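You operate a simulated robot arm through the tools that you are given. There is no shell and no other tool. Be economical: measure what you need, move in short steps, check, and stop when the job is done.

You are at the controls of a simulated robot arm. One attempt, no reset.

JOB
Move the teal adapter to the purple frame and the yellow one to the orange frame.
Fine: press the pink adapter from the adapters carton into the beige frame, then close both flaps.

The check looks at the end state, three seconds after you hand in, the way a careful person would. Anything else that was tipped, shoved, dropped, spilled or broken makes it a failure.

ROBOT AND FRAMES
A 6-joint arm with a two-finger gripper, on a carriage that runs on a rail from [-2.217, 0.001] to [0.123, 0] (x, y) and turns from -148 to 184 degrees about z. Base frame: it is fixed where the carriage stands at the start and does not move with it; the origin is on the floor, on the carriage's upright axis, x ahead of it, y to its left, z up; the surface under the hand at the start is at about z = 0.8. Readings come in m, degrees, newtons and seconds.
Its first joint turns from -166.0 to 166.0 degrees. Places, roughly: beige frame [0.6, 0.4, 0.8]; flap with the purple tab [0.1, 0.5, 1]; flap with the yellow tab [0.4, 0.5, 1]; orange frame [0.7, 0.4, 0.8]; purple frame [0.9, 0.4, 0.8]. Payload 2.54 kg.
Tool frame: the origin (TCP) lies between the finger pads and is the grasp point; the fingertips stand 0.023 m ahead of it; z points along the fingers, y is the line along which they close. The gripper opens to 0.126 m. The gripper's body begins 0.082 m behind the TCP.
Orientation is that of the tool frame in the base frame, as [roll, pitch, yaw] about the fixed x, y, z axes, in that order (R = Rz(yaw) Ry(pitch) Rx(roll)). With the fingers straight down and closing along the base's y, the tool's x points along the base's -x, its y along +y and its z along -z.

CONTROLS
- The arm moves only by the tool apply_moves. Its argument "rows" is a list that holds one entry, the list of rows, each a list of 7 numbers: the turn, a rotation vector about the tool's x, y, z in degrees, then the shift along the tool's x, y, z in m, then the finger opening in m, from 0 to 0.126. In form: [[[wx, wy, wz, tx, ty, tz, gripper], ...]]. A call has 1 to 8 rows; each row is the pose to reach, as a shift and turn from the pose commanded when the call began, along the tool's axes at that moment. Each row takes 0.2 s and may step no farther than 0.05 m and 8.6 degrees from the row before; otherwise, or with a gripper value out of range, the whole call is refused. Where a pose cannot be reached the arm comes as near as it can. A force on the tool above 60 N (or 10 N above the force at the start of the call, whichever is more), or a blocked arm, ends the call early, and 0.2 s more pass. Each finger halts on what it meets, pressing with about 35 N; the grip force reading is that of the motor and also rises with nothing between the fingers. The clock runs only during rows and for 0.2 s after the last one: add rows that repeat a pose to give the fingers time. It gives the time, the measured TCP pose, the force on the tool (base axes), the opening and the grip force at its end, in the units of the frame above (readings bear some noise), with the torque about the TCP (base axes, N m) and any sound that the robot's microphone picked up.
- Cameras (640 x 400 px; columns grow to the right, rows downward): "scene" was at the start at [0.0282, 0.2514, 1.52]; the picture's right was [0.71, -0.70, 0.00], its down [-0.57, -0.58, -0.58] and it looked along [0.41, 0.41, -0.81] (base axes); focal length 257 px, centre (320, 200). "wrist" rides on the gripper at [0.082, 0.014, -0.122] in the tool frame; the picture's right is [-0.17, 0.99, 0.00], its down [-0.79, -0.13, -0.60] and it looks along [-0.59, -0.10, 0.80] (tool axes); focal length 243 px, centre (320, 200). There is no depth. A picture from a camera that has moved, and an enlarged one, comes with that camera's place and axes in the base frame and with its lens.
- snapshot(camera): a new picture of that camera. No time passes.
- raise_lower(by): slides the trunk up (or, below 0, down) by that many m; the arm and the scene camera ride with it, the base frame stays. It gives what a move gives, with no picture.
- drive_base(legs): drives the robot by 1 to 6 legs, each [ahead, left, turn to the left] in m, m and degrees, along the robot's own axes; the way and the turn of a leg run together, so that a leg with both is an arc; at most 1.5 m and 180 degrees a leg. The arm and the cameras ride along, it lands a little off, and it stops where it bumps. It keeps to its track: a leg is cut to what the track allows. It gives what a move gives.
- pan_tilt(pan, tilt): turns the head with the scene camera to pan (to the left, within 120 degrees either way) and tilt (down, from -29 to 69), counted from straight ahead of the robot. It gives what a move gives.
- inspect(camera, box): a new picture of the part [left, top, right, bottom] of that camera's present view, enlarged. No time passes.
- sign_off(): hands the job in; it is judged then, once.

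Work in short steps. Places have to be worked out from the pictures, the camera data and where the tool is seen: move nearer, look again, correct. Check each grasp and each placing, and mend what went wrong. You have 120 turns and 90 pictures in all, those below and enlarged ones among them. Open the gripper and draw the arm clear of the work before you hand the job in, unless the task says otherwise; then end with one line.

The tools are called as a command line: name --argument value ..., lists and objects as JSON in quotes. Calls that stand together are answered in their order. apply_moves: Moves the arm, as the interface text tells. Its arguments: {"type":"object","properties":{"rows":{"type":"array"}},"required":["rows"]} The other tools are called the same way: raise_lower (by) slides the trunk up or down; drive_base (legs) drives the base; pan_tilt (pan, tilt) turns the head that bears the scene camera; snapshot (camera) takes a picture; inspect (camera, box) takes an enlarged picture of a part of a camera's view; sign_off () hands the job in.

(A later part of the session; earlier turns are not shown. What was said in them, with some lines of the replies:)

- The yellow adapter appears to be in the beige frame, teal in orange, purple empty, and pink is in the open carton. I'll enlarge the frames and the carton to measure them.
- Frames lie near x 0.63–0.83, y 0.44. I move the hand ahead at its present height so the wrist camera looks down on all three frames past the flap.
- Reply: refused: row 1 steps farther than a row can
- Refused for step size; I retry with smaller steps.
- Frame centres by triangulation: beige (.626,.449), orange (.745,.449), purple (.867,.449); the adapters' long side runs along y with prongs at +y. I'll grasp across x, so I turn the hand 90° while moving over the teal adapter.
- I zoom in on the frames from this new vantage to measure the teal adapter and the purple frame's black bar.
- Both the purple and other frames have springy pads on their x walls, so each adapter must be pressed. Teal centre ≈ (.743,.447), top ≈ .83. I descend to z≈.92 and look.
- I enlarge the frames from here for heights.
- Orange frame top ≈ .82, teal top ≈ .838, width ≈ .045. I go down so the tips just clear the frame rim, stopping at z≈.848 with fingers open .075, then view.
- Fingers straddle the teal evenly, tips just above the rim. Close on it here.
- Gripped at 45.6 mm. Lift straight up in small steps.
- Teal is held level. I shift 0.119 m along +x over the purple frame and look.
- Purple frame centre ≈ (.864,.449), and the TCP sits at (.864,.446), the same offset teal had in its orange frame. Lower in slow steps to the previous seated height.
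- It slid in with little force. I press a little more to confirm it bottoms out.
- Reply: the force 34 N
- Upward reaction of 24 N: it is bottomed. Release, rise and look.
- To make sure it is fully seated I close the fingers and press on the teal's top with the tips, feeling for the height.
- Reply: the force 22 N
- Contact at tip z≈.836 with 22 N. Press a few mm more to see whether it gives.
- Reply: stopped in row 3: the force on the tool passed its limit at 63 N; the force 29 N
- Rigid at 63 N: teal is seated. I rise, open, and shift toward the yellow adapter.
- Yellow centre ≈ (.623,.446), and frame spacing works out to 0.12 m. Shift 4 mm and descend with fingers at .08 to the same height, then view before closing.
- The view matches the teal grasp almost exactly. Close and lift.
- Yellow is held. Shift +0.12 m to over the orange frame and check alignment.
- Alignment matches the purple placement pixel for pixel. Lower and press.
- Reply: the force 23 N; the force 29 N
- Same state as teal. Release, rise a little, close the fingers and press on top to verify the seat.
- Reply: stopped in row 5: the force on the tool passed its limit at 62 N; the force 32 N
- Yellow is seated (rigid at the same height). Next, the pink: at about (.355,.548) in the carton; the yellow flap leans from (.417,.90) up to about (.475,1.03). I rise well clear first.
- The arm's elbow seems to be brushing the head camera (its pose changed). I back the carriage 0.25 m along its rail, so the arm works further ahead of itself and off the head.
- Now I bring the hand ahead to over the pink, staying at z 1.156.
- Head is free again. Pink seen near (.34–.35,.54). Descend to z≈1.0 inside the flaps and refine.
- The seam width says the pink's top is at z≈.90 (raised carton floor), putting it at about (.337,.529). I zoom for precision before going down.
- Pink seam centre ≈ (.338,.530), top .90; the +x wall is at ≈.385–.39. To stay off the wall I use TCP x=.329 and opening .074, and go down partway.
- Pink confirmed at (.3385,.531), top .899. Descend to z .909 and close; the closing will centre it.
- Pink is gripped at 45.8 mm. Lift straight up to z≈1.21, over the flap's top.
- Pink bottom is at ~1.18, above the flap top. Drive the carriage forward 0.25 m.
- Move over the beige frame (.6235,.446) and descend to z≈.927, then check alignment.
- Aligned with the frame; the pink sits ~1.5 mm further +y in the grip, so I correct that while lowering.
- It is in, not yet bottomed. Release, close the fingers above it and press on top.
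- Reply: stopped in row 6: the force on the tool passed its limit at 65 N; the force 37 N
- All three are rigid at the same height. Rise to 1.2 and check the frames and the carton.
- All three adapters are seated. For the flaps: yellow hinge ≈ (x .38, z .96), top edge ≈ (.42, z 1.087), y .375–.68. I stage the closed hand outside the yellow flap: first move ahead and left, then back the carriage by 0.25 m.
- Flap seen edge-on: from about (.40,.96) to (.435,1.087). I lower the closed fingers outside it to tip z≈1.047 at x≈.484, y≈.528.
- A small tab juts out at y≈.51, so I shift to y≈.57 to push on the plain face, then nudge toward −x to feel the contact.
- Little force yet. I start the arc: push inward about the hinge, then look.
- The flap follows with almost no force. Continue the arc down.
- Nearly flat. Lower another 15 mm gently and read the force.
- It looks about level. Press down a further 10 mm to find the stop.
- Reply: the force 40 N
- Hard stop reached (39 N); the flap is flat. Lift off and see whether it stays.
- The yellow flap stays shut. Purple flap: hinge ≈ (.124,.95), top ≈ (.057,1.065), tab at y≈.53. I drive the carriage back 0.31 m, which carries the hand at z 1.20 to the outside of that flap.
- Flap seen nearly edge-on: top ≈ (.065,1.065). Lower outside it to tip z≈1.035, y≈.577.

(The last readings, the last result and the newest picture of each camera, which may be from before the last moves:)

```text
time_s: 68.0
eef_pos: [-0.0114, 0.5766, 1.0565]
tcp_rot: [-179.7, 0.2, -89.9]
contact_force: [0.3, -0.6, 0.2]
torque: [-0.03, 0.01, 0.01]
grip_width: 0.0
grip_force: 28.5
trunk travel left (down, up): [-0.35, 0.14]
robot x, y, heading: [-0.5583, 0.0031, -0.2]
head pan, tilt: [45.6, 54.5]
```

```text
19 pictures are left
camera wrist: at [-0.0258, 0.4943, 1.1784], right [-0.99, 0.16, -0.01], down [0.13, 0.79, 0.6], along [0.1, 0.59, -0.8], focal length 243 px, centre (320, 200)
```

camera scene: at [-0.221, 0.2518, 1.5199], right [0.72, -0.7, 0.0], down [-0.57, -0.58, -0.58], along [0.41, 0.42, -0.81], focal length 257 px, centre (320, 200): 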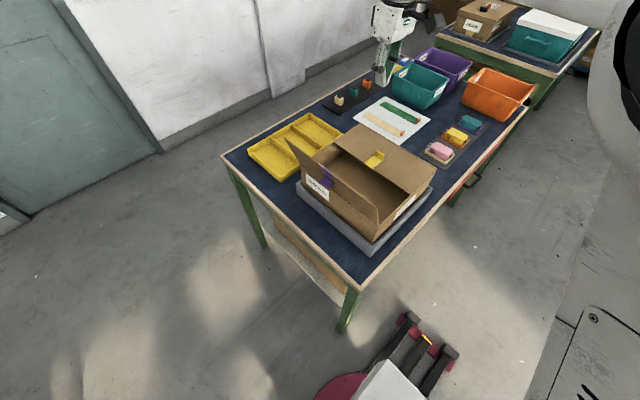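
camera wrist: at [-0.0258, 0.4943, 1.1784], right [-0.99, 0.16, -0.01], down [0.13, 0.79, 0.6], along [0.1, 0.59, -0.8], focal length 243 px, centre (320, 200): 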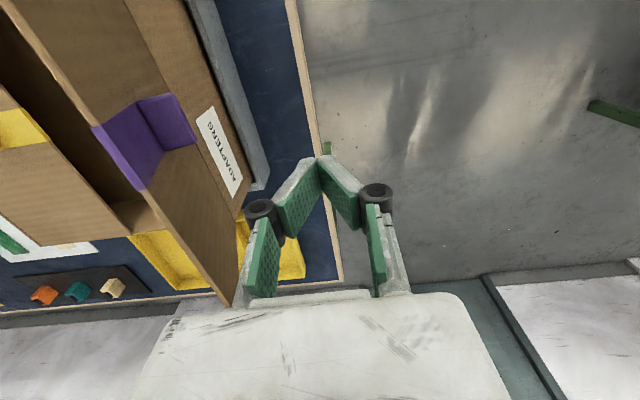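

Path clear of the tab. Push the purple flap inward along its arc (first part).

apply_moves --rows '[[[0, 0, 0, 0, -0.046, 0, 0.0], [0, 0, 0, 0, -0.066, -0.004, 0.0], [0, 0, 0, 0, -0.086, -0.01, 0.0], [0, 0, 0, 0, -0.106, -0.016, 0.0], [0, 0, 0, 0, -0.125, -0.018, 0.0], [0, 0, 0, 0, -0.152, -0.013, 0.0], [0, 0, 0, 0, -0.17, -0.004, 0.0], [0, 0, 0, 0, -0.183, 0.0035, 0.0]]]'

snapshot --camera "wrist"

snapshot --camera "scene"

```text
time_s: 69.8
eef_pos: [0.1717, 0.5767, 1.0549]
tcp_rot: [-179.8, 0.2, -89.9]
contact_force: [-0.2, 0.7, -0.2]
torque: [-0.03, 0.02, -0.03]
grip_width: 0.0
grip_force: 28.3
trunk travel left (down, up): [-0.35, 0.14]
robot x, y, heading: [-0.5562, -0.004, -0.1]
head pan, tilt: [45.6, 54.5]
```

```text
18 pictures are left
camera wrist: at [0.1581, 0.4941, 1.1763], right [-0.99, 0.16, -0.01], down [0.13, 0.79, 0.6], along [0.1, 0.59, -0.8], focal length 243 px, centre (320, 200)
```

wrist: 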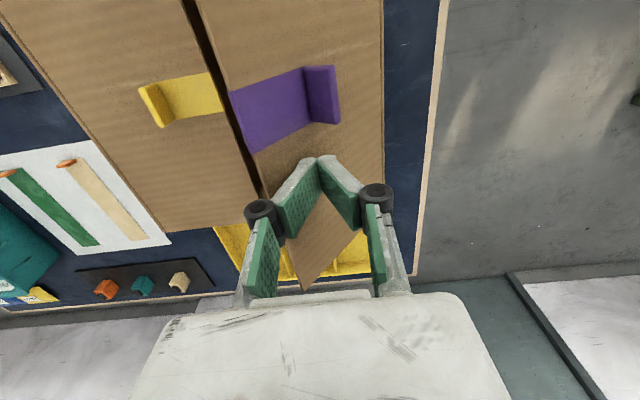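

```text
17 pictures are left
camera scene: at [-0.5293, 0.2517, 1.52], right [0.71, -0.7, 0.0], down [-0.57, -0.58, -0.58], along [0.41, 0.41, -0.81], focal length 257 px, centre (320, 200)
```

scene: 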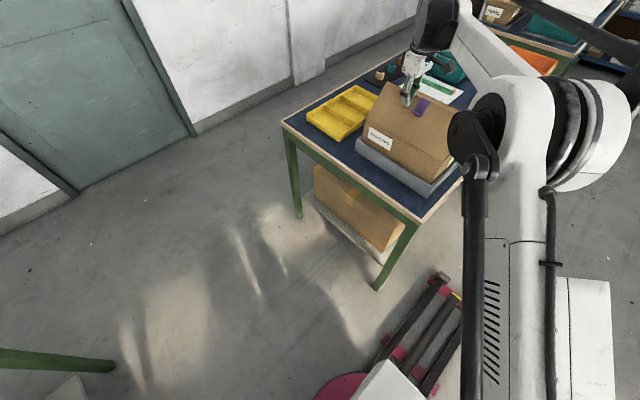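

Going well; finish the arc down to the stop height.

apply_moves --rows '[[[0, 0, 0, 0, -0.015, 0.016, 0.0], [0, 0, 0, 0, -0.026, 0.034, 0.0], [0, 0, 0, 0, -0.033, 0.053, 0.0], [0, 0, 0, 0, -0.036, 0.066, 0.0], [0, 0, 0, 0, -0.036, 0.074, 0.0], [0, 0, 0, 0, -0.036, 0.079, 0.0]]]'

```text
time_s: 71.2
eef_pos: [0.2091, 0.5764, 0.9758]
tcp_rot: [-179.6, 0.2, -89.9]
contact_force: [2.7, 0.7, 5.3]
torque: [-0.02, -0.02, -0.02]
grip_width: 0.006
grip_force: 28.1
trunk travel left (down, up): [-0.35, 0.14]
robot x, y, heading: [-0.5576, -0.0035, 0.1]
head pan, tilt: [45.6, 54.5]
```

Contact at the same height as the yellow flap's stop. A small press, then lift off.

apply_moves --rows '[[[0, 0, 0, 0, 0, 0.003, 0.0], [0, 0, 0, 0, 0, 0.003, 0.0]]]'

apply_moves --rows '[[[0, 0, 0, 0, 0, -0.02, 0.0], [0, 0, 0, 0, 0, -0.06, 0.0], [0, 0, 0, 0, 0, -0.105, 0.0], [0, 0, 0, 0, 0, -0.15, 0.0], [0, 0, 0, 0, 0, -0.195, 0.0], [0, 0, 0, 0, 0, -0.23, 0.03], [0, 0, 0, 0, 0, -0.23, 0.06], [0, 0, 0, 0, 0, -0.23, 0.1]]]'

snapshot --camera "wrist"

inspect --camera "scene" --box '[280, 50, 500, 240]'

```text
time_s: 71.8
eef_pos: [0.2085, 0.5763, 0.9737]
tcp_rot: [-179.6, 0.3, -89.9]
contact_force: [9.8, 6.7, 27.5]
torque: [0.1, -0.13, 0.0]
grip_width: 0.006
grip_force: 28.0
trunk travel left (down, up): [-0.35, 0.14]
robot x, y, heading: [-0.5534, -0.0014, -0.1]
head pan, tilt: [45.6, 54.5]
```

```text
time_s: 73.6
eef_pos: [0.1873, 0.5589, 1.1932]
tcp_rot: [-179.7, 0.2, -89.9]
contact_force: [0.0, 0.8, -0.6]
torque: [-0.05, 0.02, -0.02]
grip_width: 0.1
grip_force: 0.0
out of reach, approached as far as the arm can: row 4, 5, 6, 7, 8
trunk travel left (down, up): [-0.35, 0.14]
robot x, y, heading: [-0.5557, 0.0014, 0.1]
head pan, tilt: [45.6, 54.5]
```

```text
16 pictures are left
camera wrist: at [0.1733, 0.4781, 1.3152], right [-0.99, 0.16, 0.0], down [0.13, 0.79, 0.6], along [0.1, 0.59, -0.8], focal length 243 px, centre (320, 200)
```

wrist: 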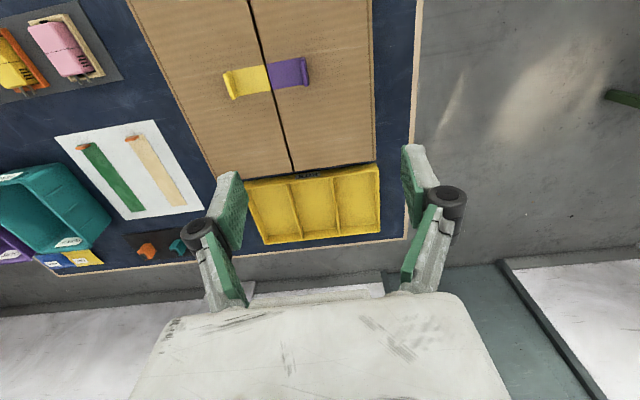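

```text
2.11 times, centred on (390, 145) of scene
camera zoom: at [-0.5286, 0.2524, 1.5198], right [0.71, -0.7, 0.0], down [-0.57, -0.58, -0.58], along [0.41, 0.41, -0.81], focal length 541 px, centre (173, 316)
```

zoom: 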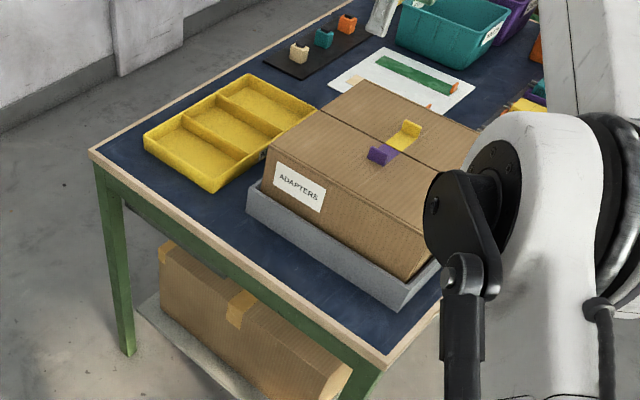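

Both flaps lie flat. I drive the carriage back to take the arm clear of the work and take a last look.

drive_base --legs '[[-0.35, 0, 0]]'

pan_tilt --pan 30 --tilt 40

snapshot --camera "scene"

```text
time_s: 75.9
eef_pos: [-0.1658, 0.5616, 1.1949]
tcp_rot: [-179.7, 0.2, -89.8]
contact_force: [-0.3, 0.1, 0.8]
torque: [-0.04, -0.02, 0.0]
grip_width: 0.1001
grip_force: 0.0
trunk travel left (down, up): [-0.35, 0.14]
robot x, y, heading: [-0.909, -0.0005, -0.1]
head pan, tilt: [45.6, 54.5]
```

```text
time_s: 76.7
eef_pos: [-0.1667, 0.5618, 1.1951]
tcp_rot: [-179.7, 0.2, -89.8]
contact_force: [0.7, 1.1, 0.0]
torque: [0.01, 0.02, -0.02]
grip_width: 0.1002
grip_force: 0.2
trunk travel left (down, up): [-0.35, 0.14]
robot x, y, heading: [-0.9121, 0.0034, 0.1]
head pan, tilt: [30.0, 40.0]
```

```text
14 pictures are left
camera scene: at [-0.8584, 0.2428, 1.54], right [0.5, -0.86, 0.0], down [-0.56, -0.32, -0.77], along [0.66, 0.38, -0.64], focal length 257 px, centre (320, 200)
```

scene: 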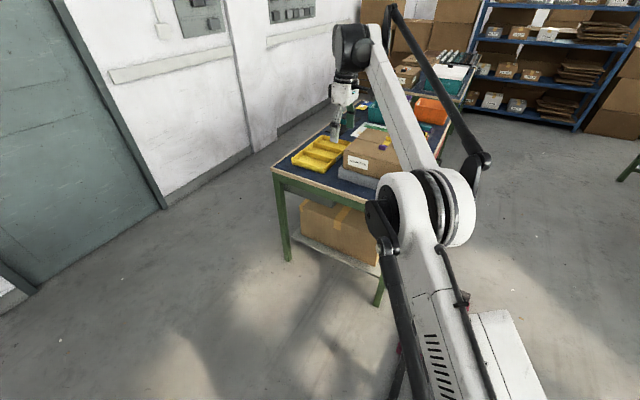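

The arm is clear, both flaps are shut and nothing has been disturbed. Handing in.

sign_off

```text
The job is handed in.
```

I moved the teal adapter to the purple frame and the yellow one to the orange frame. The pink adapter is pressed into the beige frame, and both carton flaps are closed flat. The job is handed in.
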